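You operate a simulated robot arm through the tools that you are given. There is no shell and no other tool.

You run a simulated robot arm. Do the job below in one go: nothing can be reset, and whatever is moved stays where it is left.

## Task
Slide the small cradle to hole 2, pin it there and lock it.
Fine: free both lock knobs first; stand the pin in its holder while you slide, then use that same pin; leave the levelling knobs.

It is judged by the outcome, as a careful person would: the job done as asked, and still so three seconds after it is handed in. It fails if anything else is knocked over, pushed out of place, dropped, spilled or broken.

## Robot
A 6-joint arm with a two-finger gripper, fixed in place. Base frame: the origin is on the floor under the middle of its stand, x ahead of it, y to its left, z up. Readings come in mm, degrees, newtons and seconds.
It reaches about 1298 mm from its shoulder. Its first joint turns from -149.0 to 149.0 degrees. Payload 1.57 kg.
The TCP is the grasp point between the finger pads, 21 mm short of the fingertips. In the tool frame z runs along the fingers and y along their closing line. The gripper opens to 70 mm; its body begins 50 mm behind the TCP.
Orientation is told as [roll, pitch, yaw] about the base's x, y, z axes, in that order, counted from this pose: with the fingers straight down and closing along the base's y, the tool's x points along the base's -x, its y along +y and its z along -z.

## Interface
- The arm moves only by the tool servo_tool. Its arguments are lists of equal length, an entry for each row: "slide": the shift along the base's x, y, z in cm, a list of three; "rotation": the turn, a rotation vector about the base's x, y, z in degrees, a list of three; "grip": the finger opening in cm, from 0 to 7. In form: {"slide": [[tx, ty, tz], ...], "rotation": [[ax, ay, az], ...], "grip": [grip, ...]}. A call has 1 to 20 rows; each row is the pose to reach, as a shift and turn from the pose commanded when the call began. Rows are played at 5 a second. More than 50 mm and 8.6 degrees between two rows, or a gripper value outside its range, and nothing of the call is played. A pose out of reach is approached as far as the arm can. The call stops where the force on the tool passes 50 N (or 10 N more than at its start, if that is more) or the arm is blocked; 0.2 s more then pass. Each finger travels about 64.8 mm/s and halts on what it meets, pressing with about 30 N; the grip force reading is that of the motor and also rises with nothing between the fingers. The clock runs only during rows and for 0.2 s after the last one: add rows that repeat a pose to give the fingers time. It gives the time, the measured TCP pose, the force on the tool (base axes), the opening and the grip force at its end, in the units of the frame above (readings bear some noise), with the torque about the TCP (base axes, N m) and any sound that the robot's microphone picked up.
- Cameras (640 x 400 px; columns grow to the right, rows downward): "scene" is fixed at [219.9, 651.9, 1702.9]; the picture's right is [1.00, 0.02, 0.00], its down [0.02, -0.96, -0.26] and it looks along [-0.01, 0.26, -0.96] (base axes); focal length 214 px, centre (320, 200). "wrist" rides on the gripper at [79, 4, -81] in the tool frame; the picture's right is [-0.05, 1.00, 0.00], its down [-0.67, -0.04, -0.74] and it looks along [-0.74, -0.04, 0.67] (tool axes); focal length 256 px, centre (320, 200). There is no depth. A picture from a camera that has moved, and an enlarged one, comes with that camera's place and axes in the base frame and with its lens.
- grab_frame(camera): a new picture of that camera. No time passes.
- raise_lower(by): slides the trunk up (or, below 0, down) by that many mm; the arm rides with it, the base frame stays. It gives what a move gives, with no picture.
- enlarge(camera, box): a new picture of the part [left, top, right, bottom] of that camera's present view, enlarged. No time passes.
- finish_job(): hands the job in; it is judged then, once.

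Nothing tells you positions but the pictures and the camera data. Unless the task says otherwise, let go and move clear before handing in.

The tools are called after "Request:" as name(argument=value, ...) on one line, values as JSON. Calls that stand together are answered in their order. servo_tool: Moves the arm, as the interface text tells. Its arguments: {"type":"object","properties":{"slide":{"type":"array"},"rotation":{"type":"array"},"grip":{"type":"array"}},"required":["slide","rotation","grip"]} The other tools are called the same way: raise_lower (by) moves the trunk up or down; grab_frame (camera) takes a picture; enlarge (camera, box) takes an enlarged picture of a part of a camera's view; finish_job () hands the job in.

At the start:

```text
time: 0.0
position: [376.8, 506.2, 1257.8]
tool_rot: [-0.1, 0.0, 0.0]
contact_force: [0.6, -0.4, 0.3]
ft_torque: [0.02, 0.0, 0.01]
opening: 70.0
grip_force: 0.2
trunk travel left (down, up): [-939.0, 31.0]
```

scene: 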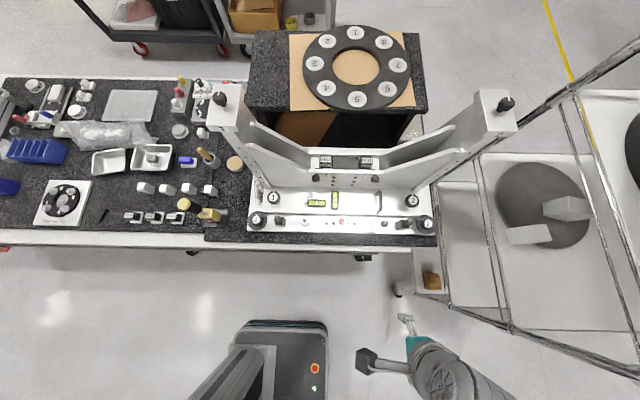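
wrist: 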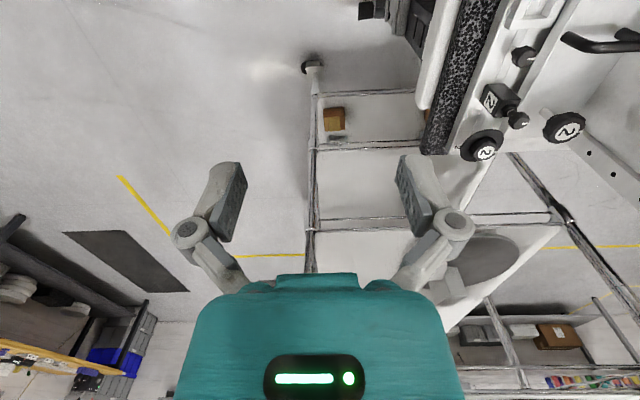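

I see a bench with a large fixture (two upright arms) and many small items; I need a closer look to find the small cradle, its pin, holder, and lock knobs. I'll enlarge parts of the scene view first.

Request:
enlarge(camera="scene", box=[200, 150, 460, 270])

Request:
enlarge(camera="scene", box=[0, 60, 260, 260])

Request:
enlarge(camera="scene", box=[200, 60, 540, 220])

Request:
enlarge(camera="wrist", box=[400, 0, 640, 170])

```text
2.46 times, centred on (330, 210) of scene
camera zoom: at [219.9, 651.9, 1702.9], right [1.0, 0.02, 0.0], down [0.02, -0.96, -0.26], along [-0.01, 0.26, -0.96], focal length 528 px, centre (295, 175)
```

zoom: 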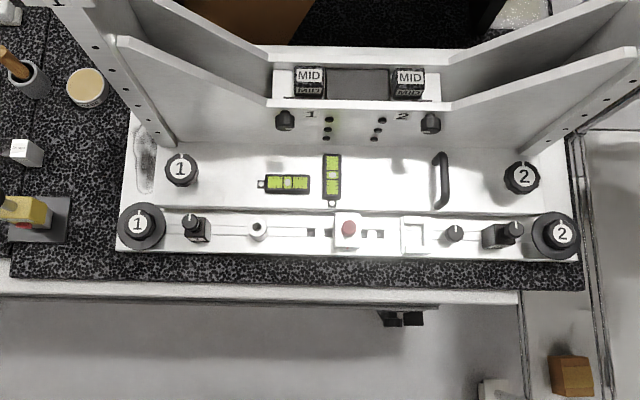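

```text
2.00 times, centred on (130, 160) of scene
camera zoom: at [219.9, 651.9, 1702.9], right [1.0, 0.02, 0.0], down [0.02, -0.96, -0.26], along [-0.01, 0.26, -0.96], focal length 429 px, centre (700, 280)
```

zoom: 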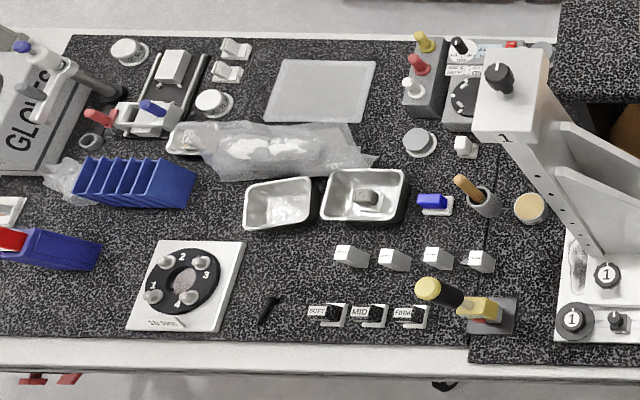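

```text
1.88 times, centred on (370, 140) of scene
camera zoom: at [219.9, 651.9, 1702.9], right [1.0, 0.02, 0.0], down [0.02, -0.96, -0.26], along [-0.01, 0.26, -0.96], focal length 404 px, centre (226, 313)
```

zoom: 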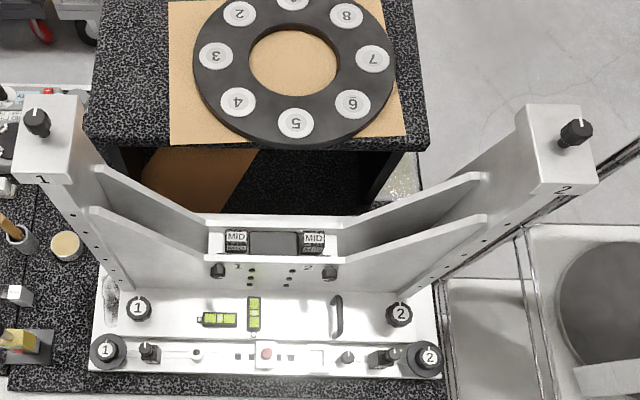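

```text
2.35 times, centred on (520, 85) of wrist
camera zoom: at [299.6, 511.4, 1338.6], right [0.05, 1.0, 0.0], down [0.67, -0.04, 0.74], along [0.74, -0.04, -0.67], focal length 602 px, centre (-151, 471)
```

zoom: 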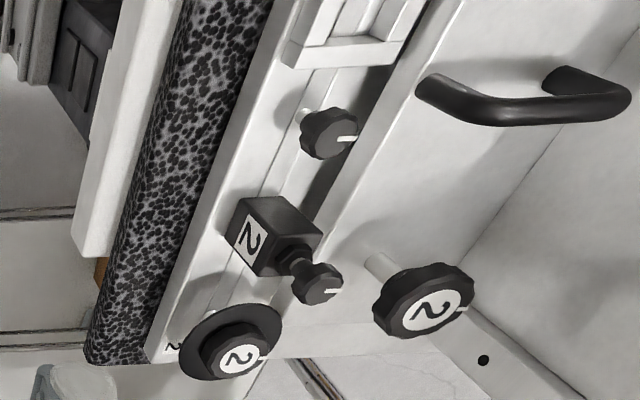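

The fixture's front has numbered knobs and a rail; there's also a small slide-like unit on the far left of the bench. I'll zoom in further on each to identify the small cradle.

Request:
enlarge(camera="scene", box=[0, 70, 120, 145])

Request:
enlarge(camera="scene", box=[170, 70, 260, 130])

Request:
enlarge(camera="scene", box=[240, 180, 340, 243])

Request:
enlarge(camera="scene", box=[340, 180, 440, 243])

Request:
enlarge(camera="scene", box=[300, 145, 390, 200])

```text
5.33 times, centred on (60, 108) of scene
camera zoom: at [219.9, 651.9, 1702.9], right [1.0, 0.02, 0.0], down [0.02, -0.96, -0.26], along [-0.01, 0.26, -0.96], focal length 1144 px, centre (1707, 693)
```

zoom: 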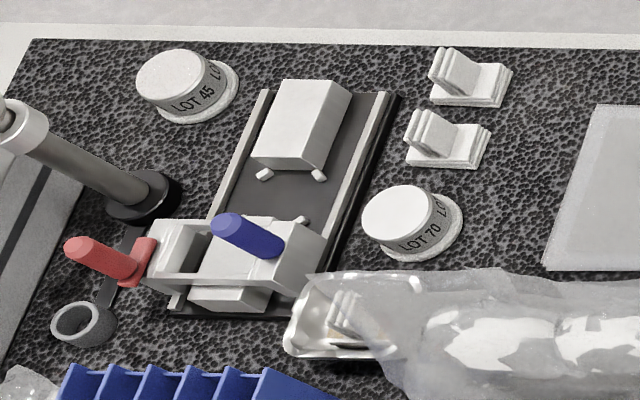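

```text
6.67 times, centred on (215, 100) of scene
camera zoom: at [219.9, 651.9, 1702.9], right [1.0, 0.02, 0.0], down [0.02, -0.96, -0.26], along [-0.01, 0.26, -0.96], focal length 1430 px, centre (1020, 867)
```

zoom: 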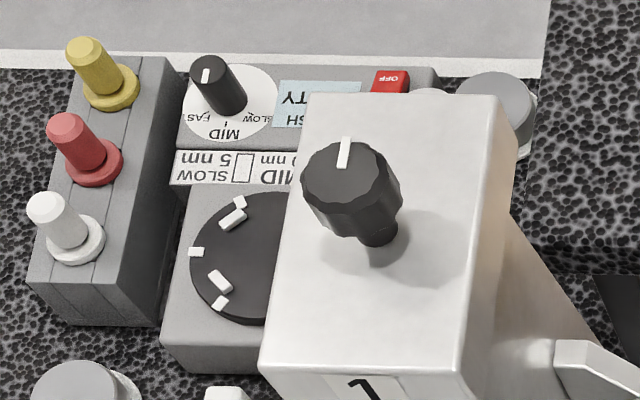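

```text
6.35 times, centred on (290, 212) of scene
camera zoom: at [219.9, 651.9, 1702.9], right [1.0, 0.02, 0.0], down [0.02, -0.96, -0.26], along [-0.01, 0.26, -0.96], focal length 1362 px, centre (510, 127)
```

zoom: 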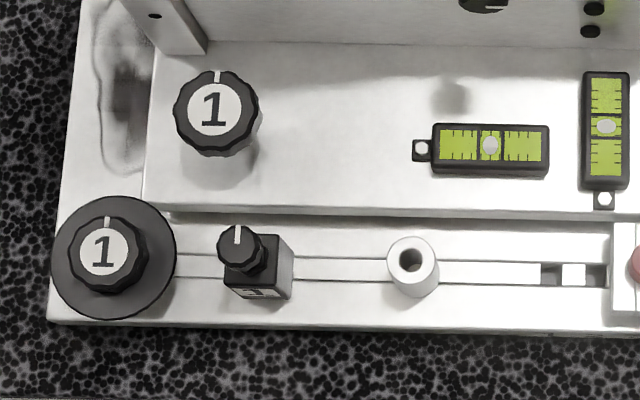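

```text
6.35 times, centred on (390, 212) of scene
camera zoom: at [219.9, 651.9, 1702.9], right [1.0, 0.02, 0.0], down [0.02, -0.96, -0.26], along [-0.01, 0.26, -0.96], focal length 1362 px, centre (-124, 127)
```

zoom: 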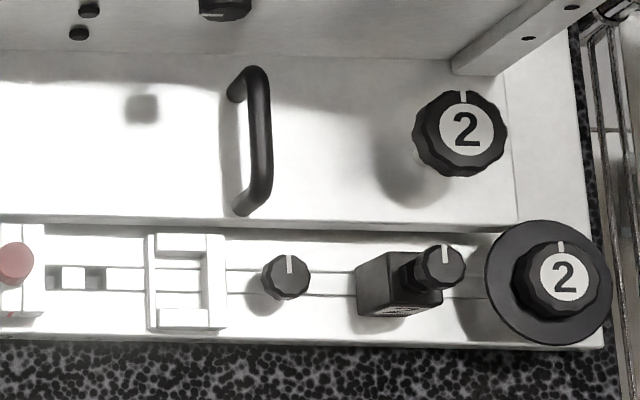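

```text
7.11 times, centred on (345, 172) of scene
camera zoom: at [219.9, 651.9, 1702.9], right [1.0, 0.02, 0.0], down [0.02, -0.96, -0.26], along [-0.01, 0.26, -0.96], focal length 1525 px, centre (142, 396)
```

zoom: 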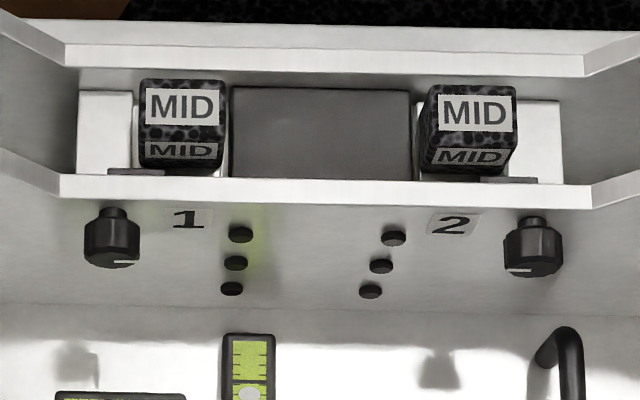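

The small carriage on the front rail carries a red-headed pin, with lock-knob cubes 1 and 2 on either side and a white tube that may be the pin holder. I'll turn the wrist to face the fixture for a close look.

Request:
servo_tool(slide=[[-0.7, 0.2, 0], [-1.4, 0.5, 0], [-2.1, 0.8, 0], [-2.8, 1.1, 0], [-3.5, 1.4, 0], [-4.2, 1.7, 0], [-4.9, 2.0, 0], [-5.6, 2.3, 0], [-6.3, 2.6, 0], [-7.0, 3.0, 0], [-8.0, 3.0, 0], [-8.7, 3.0, 0]], rotation=[[0, 0, 7.5], [0, 0, 15], [0, 0, 22.5], [0, 0, 30], [0, 0, 37.5], [0, 0, 45], [0, 0, 52.5], [0, 0, 60], [0, 0, 67.5], [0, 0, 75], [0, 0, 82.5], [0, 0, 90]], grip=[7, 7, 7, 7, 7, 7, 7, 7, 7, 7, 7, 7])

Request:
grab_frame(camera="wrist")

Request:
grab_frame(camera="scene")

```text
time: 2.6
position: [292.4, 537.4, 1258.6]
tool_rot: [0.0, 0.0, 90.1]
contact_force: [0.0, 0.1, 0.0]
ft_torque: [-0.05, -0.02, -0.01]
opening: 69.9
grip_force: 0.1
trunk travel left (down, up): [-939.0, 31.0]
```

```text
taken
camera wrist: at [288.3, 457.9, 1338.6], right [-1.0, 0.05, 0.0], down [0.03, 0.67, 0.74], along [0.04, 0.74, -0.67], focal length 256 px, centre (320, 200)
```

wrist: 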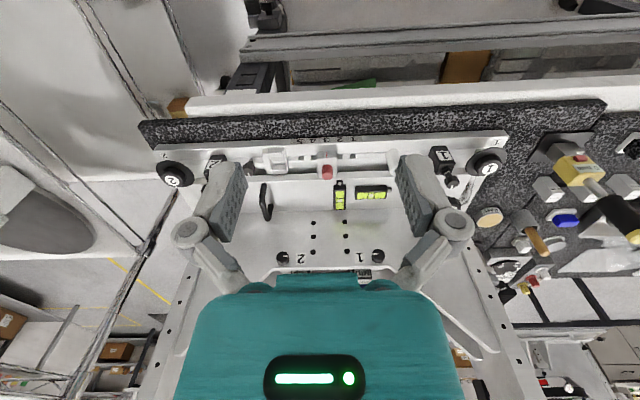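

```text
taken
```

scene: 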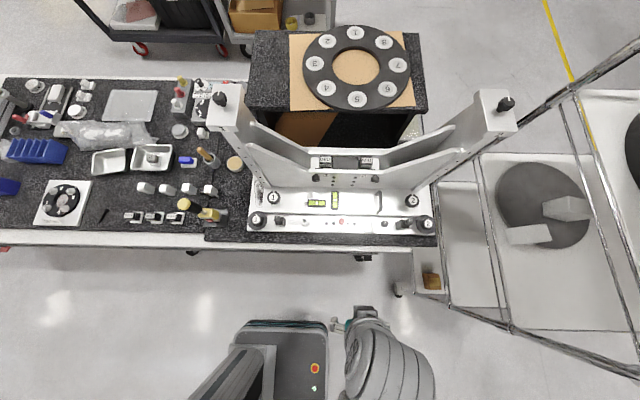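

The wrist view (upside-down) now shows the front rail: numbers above the slot, the red pin carriage and the two lock cubes. I'll enlarge it.

Request:
enlarge(camera="wrist", box=[220, 120, 420, 245])

Request:
enlarge(camera="wrist", box=[260, 120, 360, 185])

Request:
enlarge(camera="wrist", box=[340, 120, 520, 220])

Request:
enlarge(camera="wrist", box=[140, 120, 300, 220])

```text
3.20 times, centred on (320, 182) of wrist
camera zoom: at [288.3, 457.9, 1338.6], right [-1.0, 0.05, 0.0], down [0.03, 0.67, 0.74], along [0.04, 0.74, -0.67], focal length 819 px, centre (320, 256)
```

zoom: 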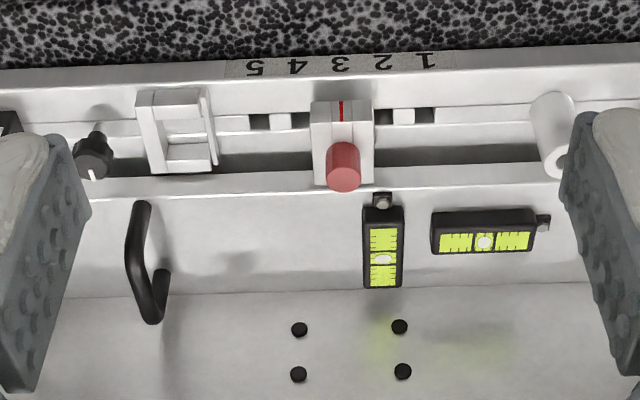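

```text
6.15 times, centred on (310, 152) of wrist
camera zoom: at [288.3, 457.9, 1338.6], right [-1.0, 0.05, 0.0], down [0.03, 0.67, 0.74], along [0.04, 0.74, -0.67], focal length 1575 px, centre (382, 492)
```

zoom: 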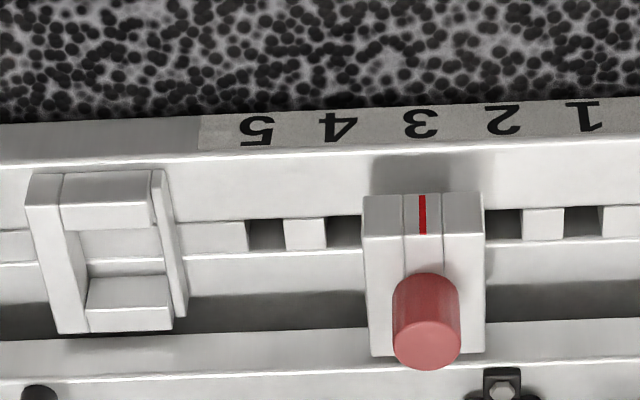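

```text
3.56 times, centred on (430, 170) of wrist
camera zoom: at [288.3, 457.9, 1338.6], right [-1.0, 0.05, 0.0], down [0.03, 0.67, 0.74], along [0.04, 0.74, -0.67], focal length 910 px, centre (-71, 307)
```

zoom: 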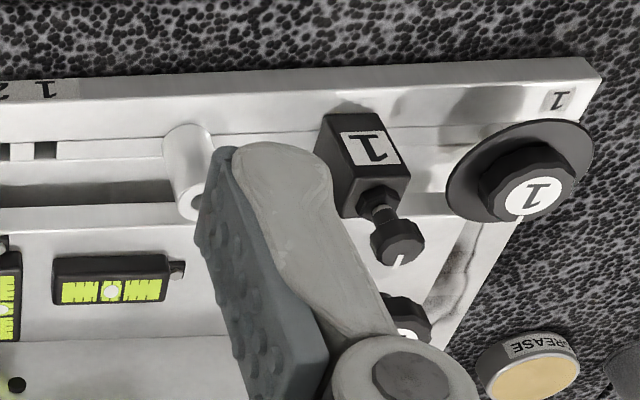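

```text
4.00 times, centred on (220, 170) of wrist
camera zoom: at [288.3, 457.9, 1338.6], right [-1.0, 0.05, 0.0], down [0.03, 0.67, 0.74], along [0.04, 0.74, -0.67], focal length 1024 px, centre (720, 320)
```

zoom: 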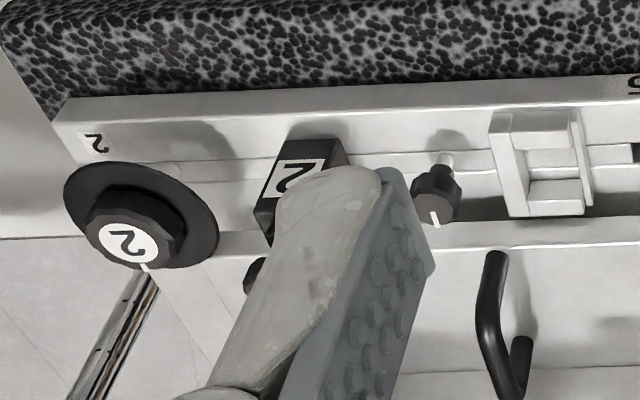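

The rail has holes numbered 1–5 (about 25 mm apart along x), and the carriage with the red pin is at hole 3 (roughly x 289, y 770). I'll move closer to study the carriage, pin holder, lock knobs and the white frame.

Request:
servo_tool(slide=[[0.5, 3, -3], [1, 6, -6], [1.5, 8, -9], [2, 10, -12]], rotation=[[0, 0, 0], [0, 0, 0], [0, 0, 0], [0, 0, 0]], grip=[7, 7, 7, 7])

Request:
grab_frame(camera="wrist")

Request:
enlarge(camera="wrist", box=[230, 60, 420, 180])

```text
time: 3.6
position: [313.8, 632.4, 1258.6]
tool_rot: [0.0, 0.0, 89.9]
contact_force: [0.3, -0.1, -0.3]
ft_torque: [-0.02, 0.02, -0.01]
opening: 70.1
grip_force: 0.0
out of reach, approached as far as the arm can: row 1, 2, 3, 4
trunk travel left (down, up): [-939.0, 31.0]
```

```text
taken
camera wrist: at [310.1, 553.4, 1338.4], right [-1.0, 0.05, 0.0], down [0.04, 0.67, 0.74], along [0.04, 0.74, -0.67], focal length 256 px, centre (320, 200)
```

wrist: 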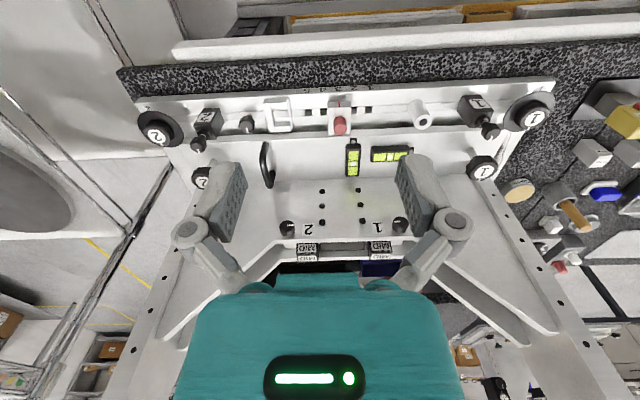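

```text
3.33 times, centred on (325, 120) of wrist
camera zoom: at [310.1, 553.4, 1338.4], right [-1.0, 0.05, 0.0], down [0.04, 0.67, 0.74], along [0.04, 0.74, -0.67], focal length 853 px, centre (303, 467)
```

zoom: 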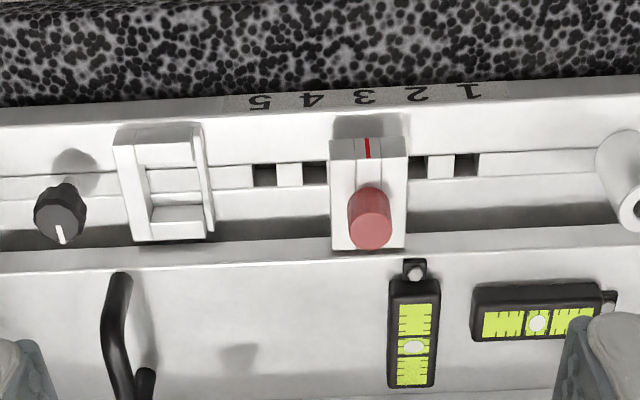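

The arm can't lower further by itself at this trunk height, so I'll lower the trunk in steps and look again.

Request:
raise_lower(by=-120)

Request:
grab_frame(camera="wrist")

Request:
grab_frame(camera="scene")

```text
time: 5.1
position: [313.4, 631.1, 1138.3]
tool_rot: [0.0, 0.0, 90.0]
contact_force: [-0.2, 0.0, -0.9]
ft_torque: [-0.02, 0.0, -0.03]
opening: 69.8
grip_force: 0.0
trunk travel left (down, up): [-819.0, 151.0]
```

```text
taken
camera wrist: at [309.9, 552.7, 1218.6], right [-1.0, 0.05, 0.0], down [0.04, 0.67, 0.74], along [0.04, 0.74, -0.67], focal length 256 px, centre (320, 200)
```

wrist: 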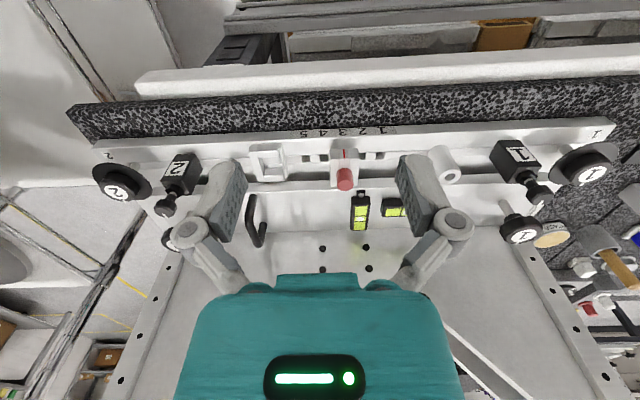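

```text
taken
```

scene: 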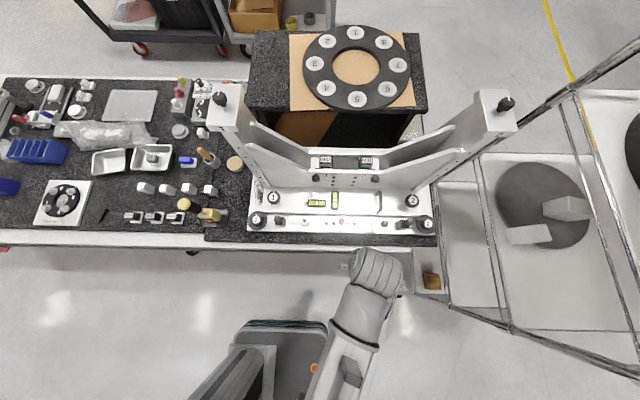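

Request:
enlarge(camera="wrist", box=[240, 100, 420, 215])

Request:
enlarge(camera="wrist", box=[470, 110, 640, 260])

Request:
enlarge(camera="wrist", box=[80, 130, 260, 260])

```text
3.48 times, centred on (330, 158) of wrist
camera zoom: at [309.9, 552.7, 1218.6], right [-1.0, 0.05, 0.0], down [0.04, 0.67, 0.74], along [0.04, 0.74, -0.67], focal length 890 px, centre (285, 348)
```

zoom: 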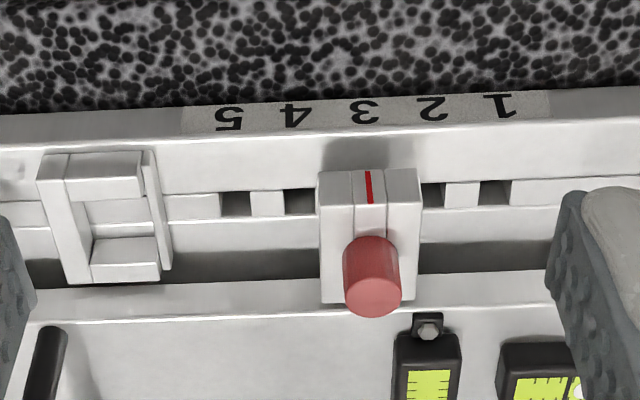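

```text
2.67 times, centred on (555, 185) of wrist
camera zoom: at [309.9, 552.7, 1218.6], right [-1.0, 0.05, 0.0], down [0.04, 0.67, 0.74], along [0.04, 0.74, -0.67], focal length 683 px, centre (-307, 240)
```

zoom: 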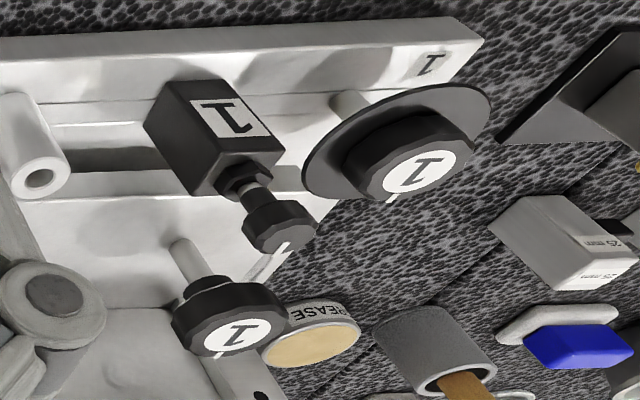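

```text
3.08 times, centred on (170, 195) of wrist
camera zoom: at [309.9, 552.7, 1218.6], right [-1.0, 0.05, 0.0], down [0.04, 0.67, 0.74], along [0.04, 0.74, -0.67], focal length 788 px, centre (782, 215)
```

zoom: 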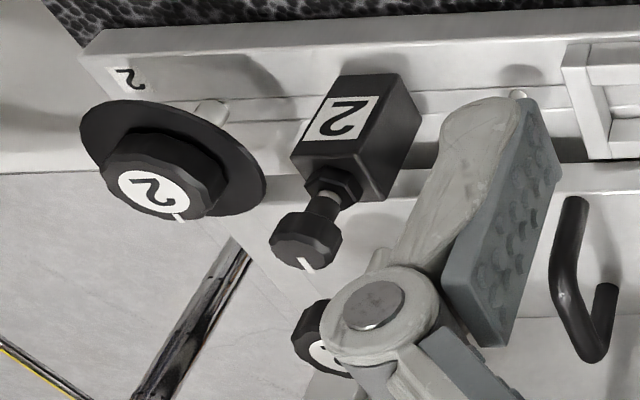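

I see labelled cubes 1 and 2 with knobs on top, a plain small knob, a white U-frame, and the pin carriage at hole 3. I'll get a nearer look at each from different places.

Request:
servo_tool(slide=[[0, 2, -2], [0, 4, -4], [0, 6, -6], [0, 6, -6]], rotation=[[0, 0, 0], [0, 0, 0], [0, 0, 0], [0, 0, 0]], grip=[7, 7, 7, 7])

Request:
grab_frame(camera="wrist")

```text
time: 6.1
position: [310.5, 684.7, 1137.7]
tool_rot: [0.0, 0.0, 89.8]
contact_force: [-0.8, 0.1, 0.4]
ft_torque: [0.01, -0.03, 0.0]
opening: 70.1
grip_force: 0.1
out of reach, approached as far as the arm can: row 1, 2, 3, 4
trunk travel left (down, up): [-819.0, 151.0]
```

```text
taken
camera wrist: at [306.9, 606.4, 1218.5], right [-1.0, 0.05, 0.0], down [0.04, 0.67, 0.74], along [0.04, 0.74, -0.67], focal length 256 px, centre (320, 200)
```

wrist: 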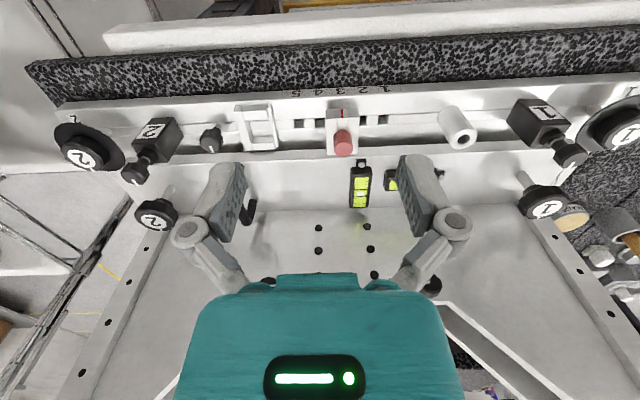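

Request:
raise_lower(by=-80)

Request:
grab_frame(camera="wrist")

Request:
enlarge(camera="wrist", box=[200, 70, 420, 210])

```text
time: 7.3
position: [309.2, 686.2, 1058.0]
tool_rot: [0.0, 0.0, 89.9]
contact_force: [-0.4, 0.1, 0.4]
ft_torque: [-0.01, 0.01, 0.02]
opening: 69.8
grip_force: 0.1
trunk travel left (down, up): [-739.0, 231.0]
```

```text
taken
camera wrist: at [307.0, 606.1, 1138.6], right [-1.0, 0.05, 0.0], down [0.04, 0.67, 0.74], along [0.04, 0.74, -0.67], focal length 256 px, centre (320, 200)
```

wrist: 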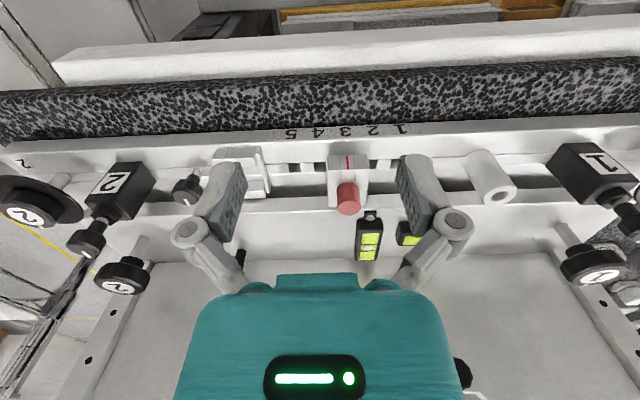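

```text
2.86 times, centred on (310, 140) of wrist
camera zoom: at [307.0, 606.1, 1138.6], right [-1.0, 0.05, 0.0], down [0.04, 0.67, 0.74], along [0.04, 0.74, -0.67], focal length 731 px, centre (349, 371)
```

zoom: 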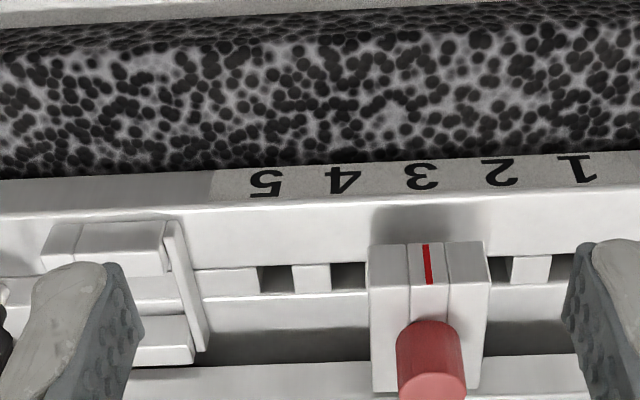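

The enlarged pictures come out sharp, so I'll zoom in tightly on individual parts from both cameras.

Request:
enlarge(camera="scene", box=[320, 208, 384, 248])

Request:
enlarge(camera="scene", box=[376, 208, 440, 248])

Request:
enlarge(camera="scene", box=[246, 208, 310, 248])

Request:
enlarge(camera="wrist", box=[310, 140, 390, 220])

Request:
enlarge(camera="wrist", box=[160, 130, 290, 210])

Request:
enlarge(camera="wrist", box=[530, 130, 640, 210])

```text
10.00 times, centred on (352, 228) of scene
camera zoom: at [219.9, 651.9, 1702.9], right [1.0, 0.02, 0.0], down [0.02, -0.96, -0.26], along [-0.01, 0.26, -0.96], focal length 2145 px, centre (0, -80)
```

zoom: 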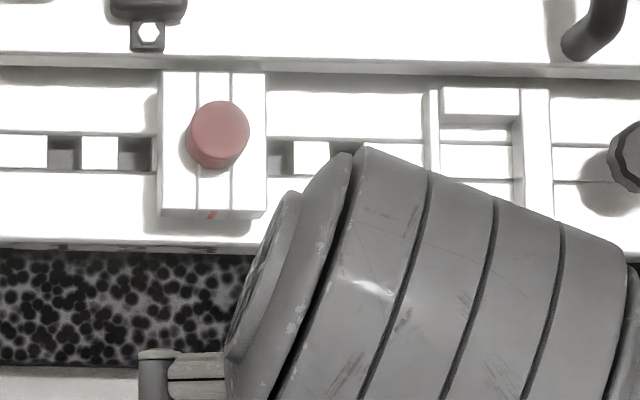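

```text
10.00 times, centred on (408, 228) of scene
camera zoom: at [219.9, 651.9, 1702.9], right [1.0, 0.02, 0.0], down [0.02, -0.96, -0.26], along [-0.01, 0.26, -0.96], focal length 2145 px, centre (-560, -80)
```

zoom: 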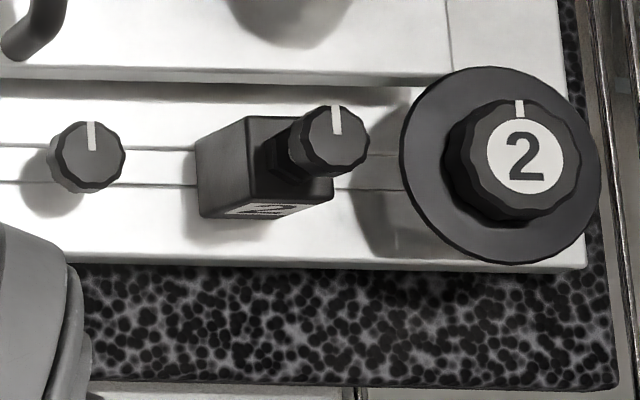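

```text
10.00 times, centred on (278, 228) of scene
camera zoom: at [219.9, 651.9, 1702.9], right [1.0, 0.02, 0.0], down [0.02, -0.96, -0.26], along [-0.01, 0.26, -0.96], focal length 2145 px, centre (740, -80)
```

zoom: 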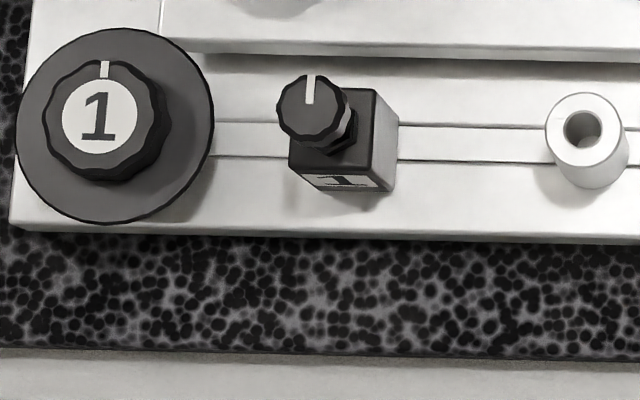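

```text
5.00 times, centred on (350, 180) of wrist
camera zoom: at [307.0, 606.1, 1138.6], right [-1.0, 0.05, 0.0], down [0.04, 0.67, 0.74], along [0.04, 0.74, -0.67], focal length 1280 px, centre (170, 300)
```

zoom: 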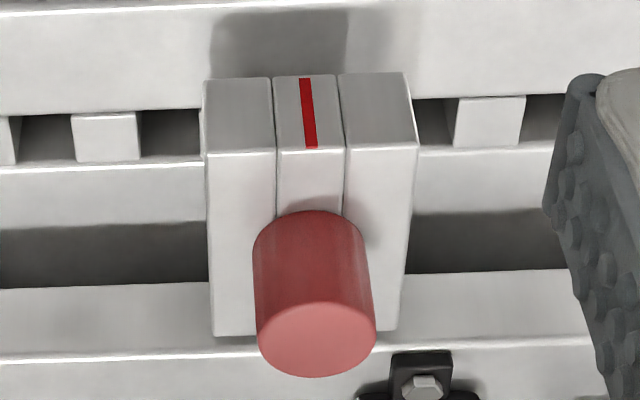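

```text
4.92 times, centred on (225, 170) of wrist
camera zoom: at [307.0, 606.1, 1138.6], right [-1.0, 0.05, 0.0], down [0.04, 0.67, 0.74], along [0.04, 0.74, -0.67], focal length 1260 px, centre (788, 348)
```

zoom: 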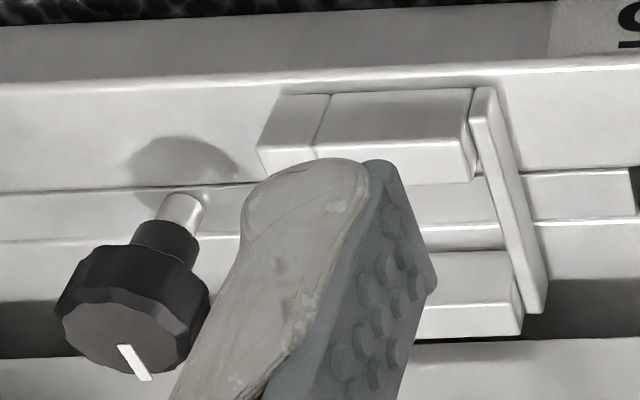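

```text
5.00 times, centred on (585, 170) of wrist
camera zoom: at [307.0, 606.1, 1138.6], right [-1.0, 0.05, 0.0], down [0.04, 0.67, 0.74], along [0.04, 0.74, -0.67], focal length 1280 px, centre (-1005, 350)
```

zoom: 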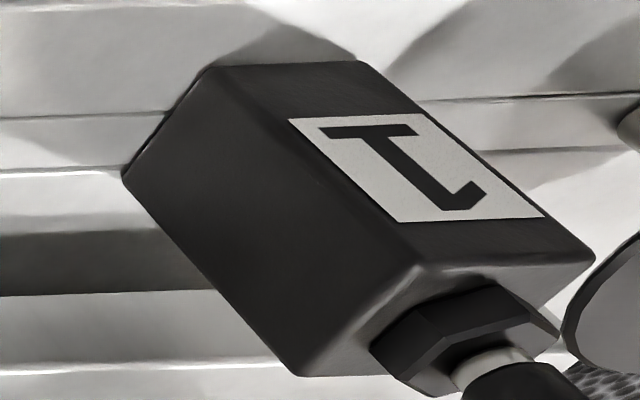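

Request:
enlarge(camera="scene", box=[300, 145, 396, 205])

Request:
enlarge(camera="scene", box=[200, 75, 296, 135])

Request:
enlarge(camera="scene", box=[440, 80, 536, 140])

Request:
enlarge(camera="scene", box=[120, 180, 248, 260])

Request:
enlarge(camera="scene", box=[130, 120, 258, 200])

Request:
enlarge(camera="scene", box=[0, 150, 128, 240])

```text
6.67 times, centred on (348, 175) of scene
camera zoom: at [219.9, 651.9, 1702.9], right [1.0, 0.02, 0.0], down [0.02, -0.96, -0.26], along [-0.01, 0.26, -0.96], focal length 1430 px, centre (133, 367)
```

zoom: 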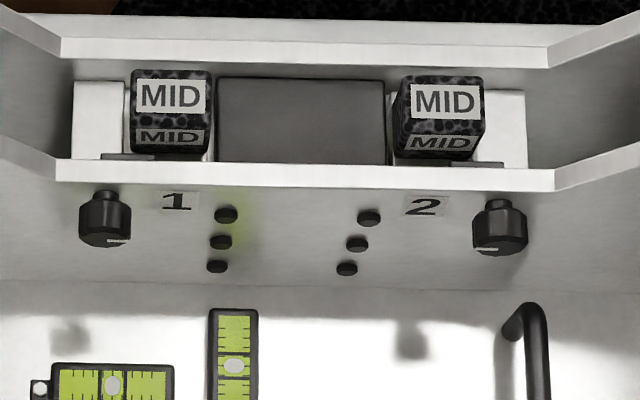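

```text
6.67 times, centred on (248, 105) of scene
camera zoom: at [219.9, 651.9, 1702.9], right [1.0, 0.02, 0.0], down [0.02, -0.96, -0.26], along [-0.01, 0.26, -0.96], focal length 1430 px, centre (800, 833)
```

zoom: 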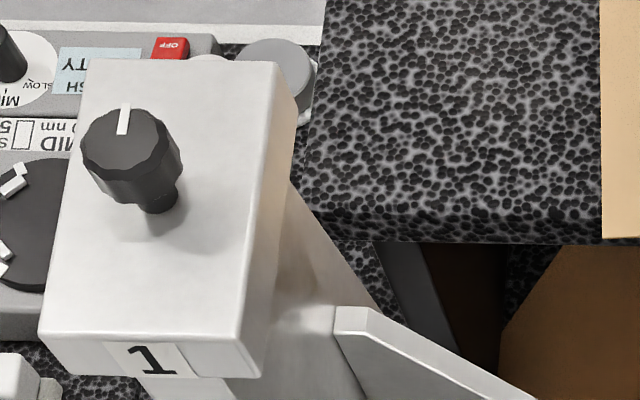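

```text
6.67 times, centred on (488, 110) of scene
camera zoom: at [219.9, 651.9, 1702.9], right [1.0, 0.02, 0.0], down [0.02, -0.96, -0.26], along [-0.01, 0.26, -0.96], focal length 1430 px, centre (-800, 800)
```

zoom: 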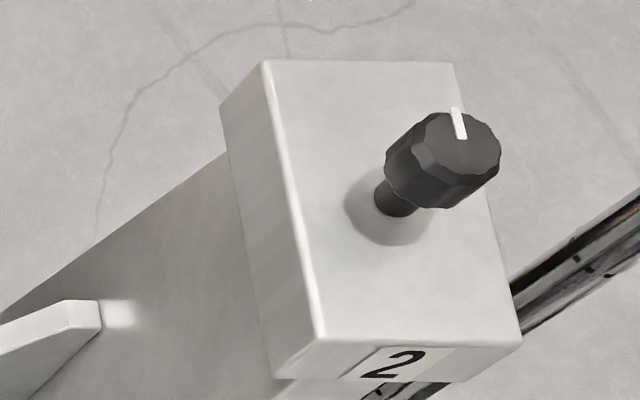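

```text
5.00 times, centred on (184, 220) of scene
camera zoom: at [219.9, 651.9, 1702.9], right [1.0, 0.02, 0.0], down [0.02, -0.96, -0.26], along [-0.01, 0.26, -0.96], focal length 1072 px, centre (1000, 100)
```

zoom: 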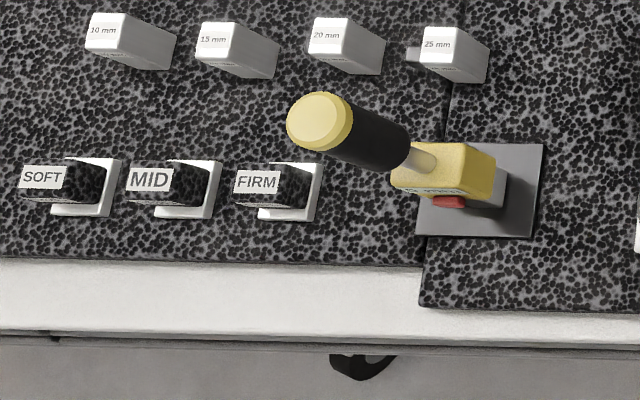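

```text
5.00 times, centred on (194, 160) of scene
camera zoom: at [219.9, 651.9, 1702.9], right [1.0, 0.02, 0.0], down [0.02, -0.96, -0.26], along [-0.01, 0.26, -0.96], focal length 1072 px, centre (950, 400)
```

zoom: 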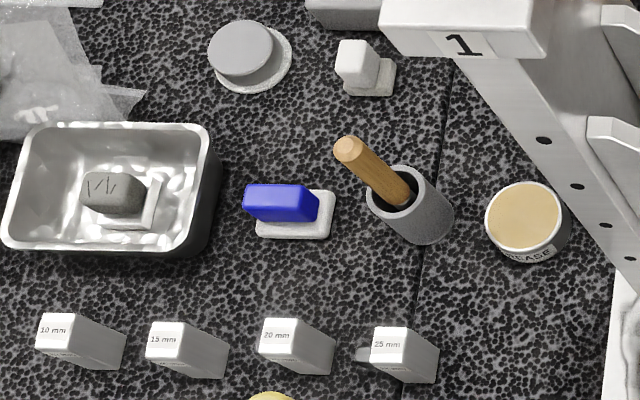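

```text
4.44 times, centred on (64, 195) of scene
camera zoom: at [219.9, 651.9, 1702.9], right [1.0, 0.02, 0.0], down [0.02, -0.96, -0.26], along [-0.01, 0.26, -0.96], focal length 953 px, centre (1458, 222)
```

zoom: 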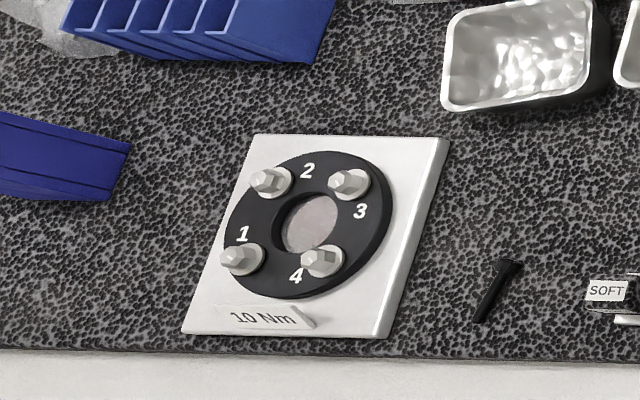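

I want a low frontal view of the rail to see how cubes, carriage and knobs are built, so I'll back off and tilt the wrist upward a bit.

Request:
servo_tool(slide=[[0, -2, 0], [0, -4, 0], [0, -6, 0], [0, -7, 0], [0, -8, 0], [0, -8, 0]], rotation=[[0, 0, 0], [7, 0, 0], [14, 0, 0], [21, 0, 0], [28, 0, 0], [35, 0, 0]], grip=[7, 7, 7, 7, 7, 7])

Request:
grab_frame(camera="wrist")

```text
time: 8.7
position: [311.2, 604.8, 1091.4]
tool_rot: [0.0, -35.1, 90.0]
contact_force: [0.7, -0.1, -0.6]
ft_torque: [0.01, 0.03, -0.04]
opening: 70.1
grip_force: 0.1
out of reach, approached as far as the arm can: row 3, 4, 5, 6
trunk travel left (down, up): [-739.0, 231.0]
```

```text
taken
camera wrist: at [307.4, 494.2, 1112.1], right [-1.0, 0.04, 0.03], down [0.03, 0.12, 0.99], along [0.04, 0.99, -0.12], focal length 256 px, centre (320, 200)
```

wrist: 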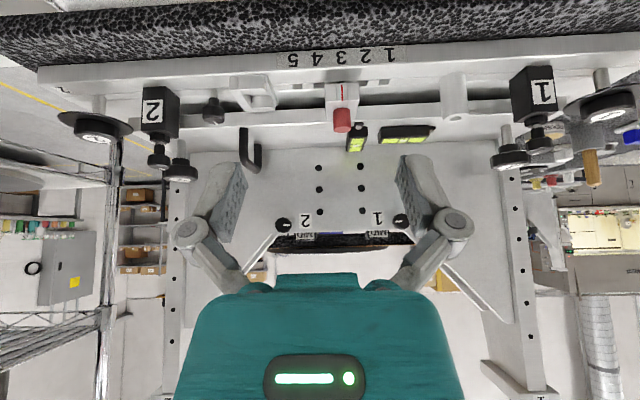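

Request:
raise_lower(by=-90)

Request:
grab_frame(camera="wrist")

Request:
enlarge(camera="wrist", box=[220, 100, 420, 225])

Request:
enlarge(camera="wrist", box=[420, 100, 640, 237])

Request:
enlarge(camera="wrist", box=[20, 100, 240, 237])

```text
time: 9.9
position: [311.3, 605.5, 1001.5]
tool_rot: [0.0, -35.1, 90.0]
contact_force: [-0.6, 0.5, 0.8]
ft_torque: [0.0, 0.01, 0.0]
opening: 70.2
grip_force: 0.0
trunk travel left (down, up): [-649.0, 321.0]
```

```text
taken
camera wrist: at [307.3, 494.5, 1022.1], right [-1.0, 0.04, 0.03], down [0.04, 0.12, 0.99], along [0.04, 0.99, -0.12], focal length 256 px, centre (320, 200)
```

wrist: 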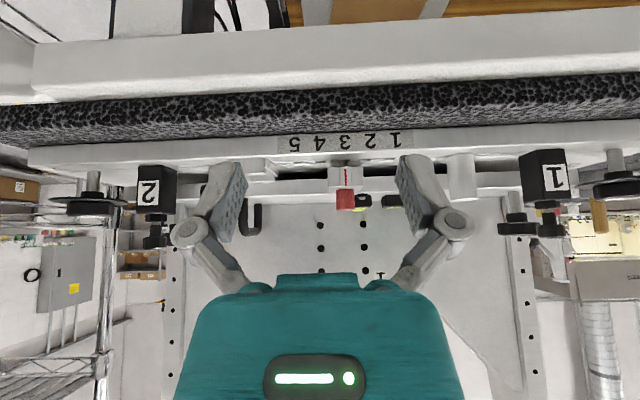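

```text
3.20 times, centred on (320, 162) of wrist
camera zoom: at [307.3, 494.5, 1022.1], right [-1.0, 0.04, 0.03], down [0.04, 0.12, 0.99], along [0.04, 0.99, -0.12], focal length 819 px, centre (320, 320)
```

zoom: 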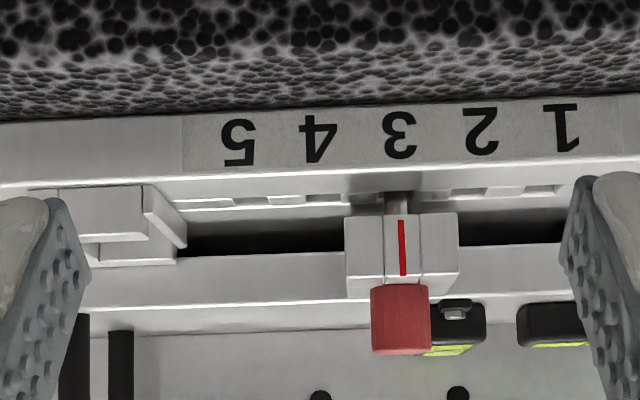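

```text
2.91 times, centred on (530, 168) of wrist
camera zoom: at [307.3, 494.5, 1022.1], right [-1.0, 0.04, 0.03], down [0.04, 0.12, 0.99], along [0.04, 0.99, -0.12], focal length 745 px, centre (-291, 292)
```

zoom: 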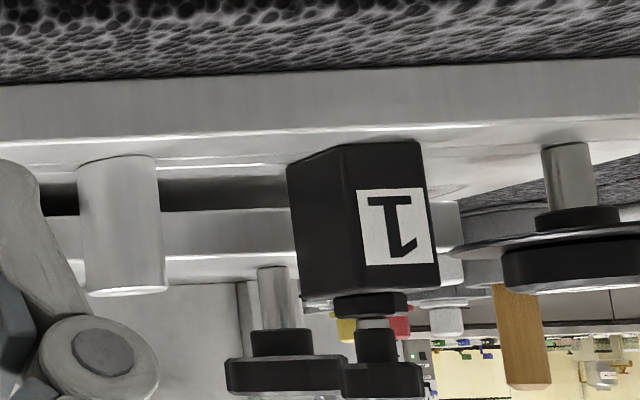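

```text
2.91 times, centred on (130, 168) of wrist
camera zoom: at [307.3, 494.5, 1022.1], right [-1.0, 0.04, 0.03], down [0.04, 0.12, 0.99], along [0.04, 0.99, -0.12], focal length 745 px, centre (873, 292)
```

zoom: 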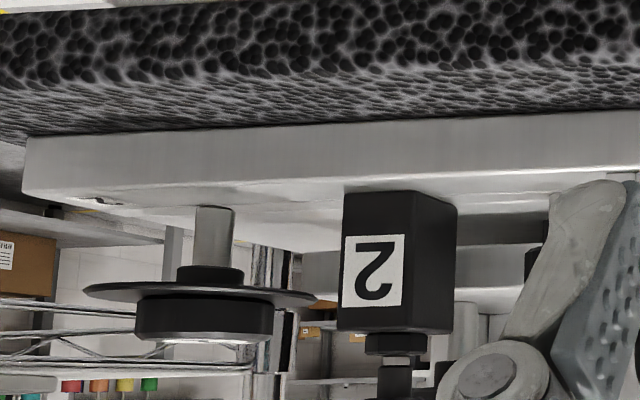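

Looking low, the "carriage" block seems to be attached to the upper deck, which rides with a gap over the base plate – so the block with the red index and the pin may index the whole deck. I'll view it from the left end to understand what slides on what.

Request:
raise_lower(by=60)

Request:
servo_tool(slide=[[-4, 0, 0], [-8, 0, 0], [-12, 0, 0], [-16, 0, 0], [-20, 0, 0], [-24, 0, 0], [-28, 0, 0]], rotation=[[0, 0, -7], [0, 0, -14], [0, 0, -21], [0, 0, -28], [0, 0, -35], [0, 0, -42], [0, 0, -48]], grip=[7, 7, 7, 7, 7, 7, 7])

Request:
grab_frame(camera="wrist")

Request:
grab_frame(camera="scene")

```text
time: 10.9
position: [311.0, 604.5, 1061.7]
tool_rot: [-0.1, -35.0, 90.0]
contact_force: [-0.3, -0.1, -0.5]
ft_torque: [-0.02, -0.01, -0.02]
opening: 69.9
grip_force: 0.1
trunk travel left (down, up): [-709.0, 261.0]
```

```text
time: 12.5
position: [27.1, 606.4, 1061.6]
tool_rot: [0.0, -35.0, 42.0]
contact_force: [0.3, 0.0, -1.1]
ft_torque: [0.01, 0.02, -0.05]
opening: 69.8
grip_force: 0.0
trunk travel left (down, up): [-709.0, 261.0]
```

```text
taken
camera wrist: at [-57.1, 535.7, 1082.0], right [-0.63, 0.77, 0.03], down [0.11, 0.05, 0.99], along [0.77, 0.63, -0.12], focal length 256 px, centre (320, 200)
```

wrist: 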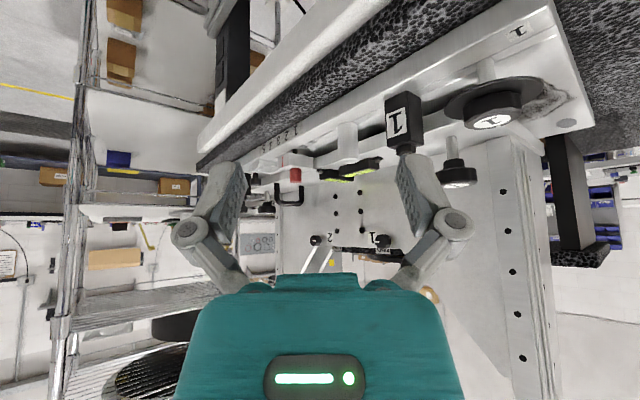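

```text
taken
```

scene: 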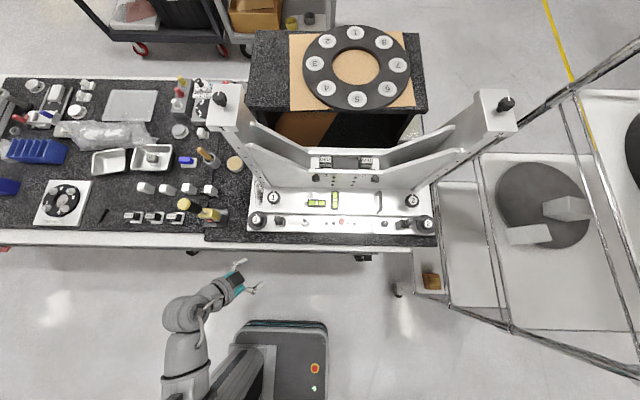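

Request:
enlarge(camera="wrist", box=[400, 0, 640, 150])

Request:
enlarge(camera="wrist", box=[240, 90, 480, 270])

Request:
enlarge(camera="wrist", box=[430, 100, 640, 300])

```text
2.67 times, centred on (520, 75) of wrist
camera zoom: at [-57.1, 535.7, 1082.0], right [-0.63, 0.77, 0.03], down [0.11, 0.05, 0.99], along [0.77, 0.63, -0.12], focal length 683 px, centre (-213, 533)
```

zoom: 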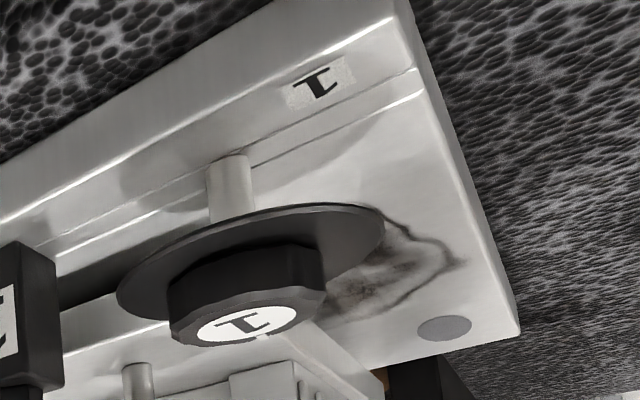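

```text
2.22 times, centred on (360, 180) of wrist
camera zoom: at [-57.1, 535.7, 1082.0], right [-0.63, 0.77, 0.03], down [0.11, 0.05, 0.99], along [0.77, 0.63, -0.12], focal length 569 px, centre (231, 244)
```

zoom: 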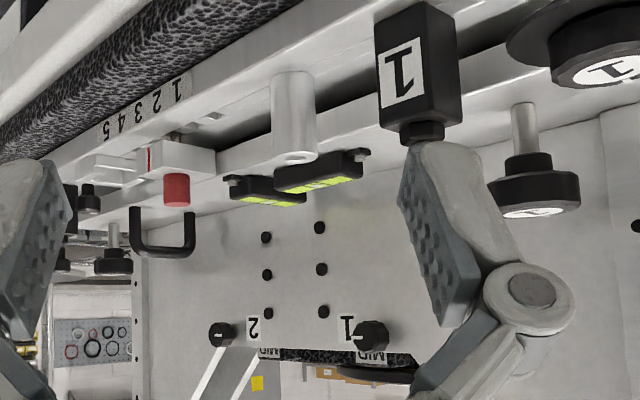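

```text
2.00 times, centred on (535, 200) of wrist
camera zoom: at [-57.1, 535.7, 1082.0], right [-0.63, 0.77, 0.03], down [0.11, 0.05, 0.99], along [0.77, 0.63, -0.12], focal length 512 px, centre (-110, 200)
```

zoom: 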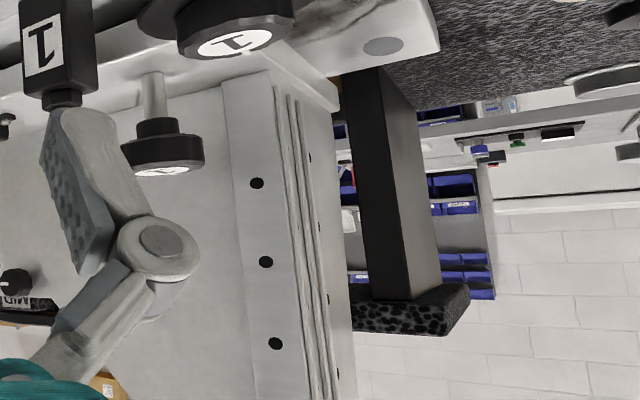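

The deck (with wall and pillars) is a second plate above the base, with knobs 1/2 on posts, and the base's disc knobs 1/2 look like the levelling ones. I'll zoom in on the posts and the index block to check for slots and attachments.

Request:
enlarge(camera="wrist", box=[420, 110, 500, 200])

Request:
enlarge(camera="wrist", box=[250, 130, 350, 200])

Request:
enlarge(camera="wrist", box=[370, 80, 450, 160])

Request:
enlarge(camera="wrist", box=[480, 100, 600, 180])

```text
4.44 times, centred on (460, 155) of wrist
camera zoom: at [-57.1, 535.7, 1082.0], right [-0.63, 0.77, 0.03], down [0.11, 0.05, 0.99], along [0.77, 0.63, -0.12], focal length 1138 px, centre (-302, 400)
```

zoom: 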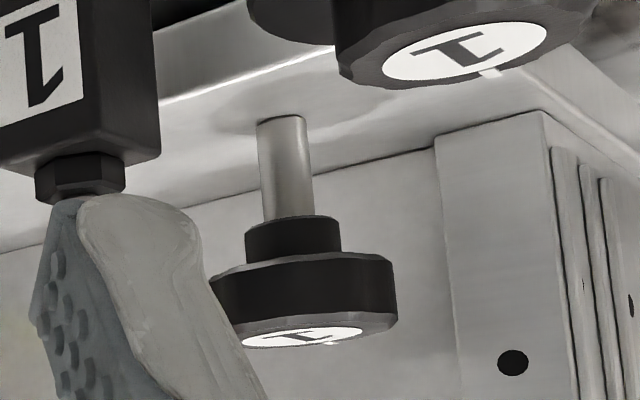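

```text
5.71 times, centred on (300, 165) of wrist
camera zoom: at [-57.1, 535.7, 1082.0], right [-0.63, 0.77, 0.03], down [0.11, 0.05, 0.99], along [0.77, 0.63, -0.12], focal length 1463 px, centre (434, 400)
```

zoom: 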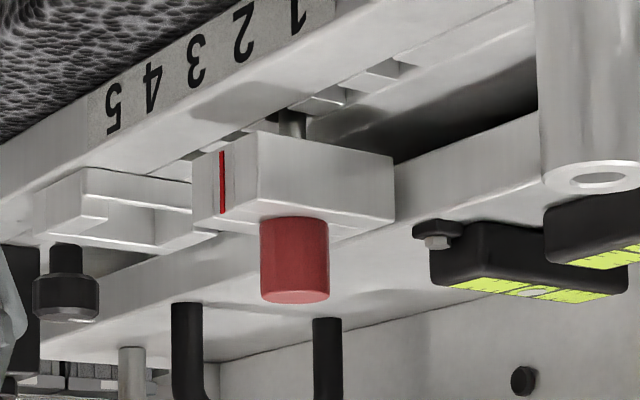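

```text
5.00 times, centred on (410, 120) of wrist
camera zoom: at [-57.1, 535.7, 1082.0], right [-0.63, 0.77, 0.03], down [0.11, 0.05, 0.99], along [0.77, 0.63, -0.12], focal length 1280 px, centre (-130, 600)
```

zoom: 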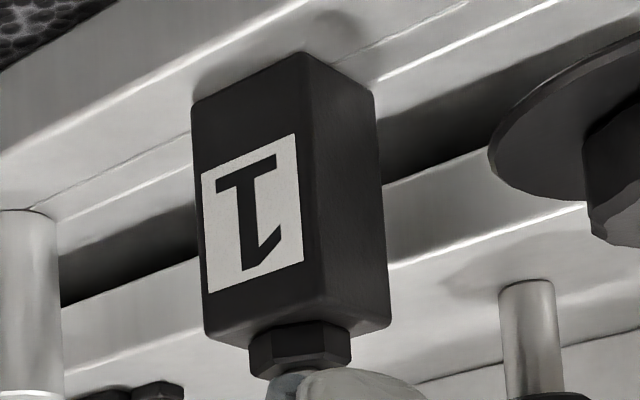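

```text
5.00 times, centred on (540, 140) of wrist
camera zoom: at [-57.1, 535.7, 1082.0], right [-0.63, 0.77, 0.03], down [0.11, 0.05, 0.99], along [0.77, 0.63, -0.12], focal length 1280 px, centre (-780, 500)
```

zoom: 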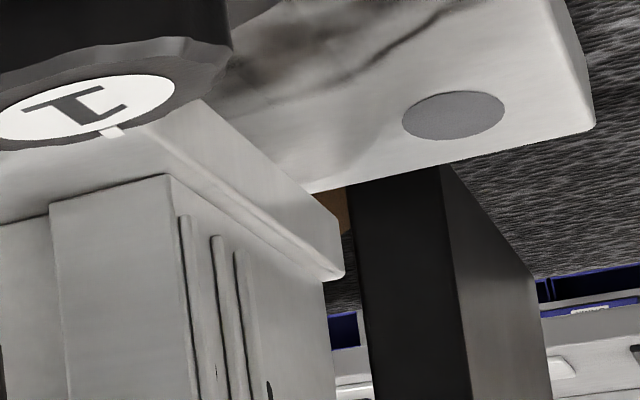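

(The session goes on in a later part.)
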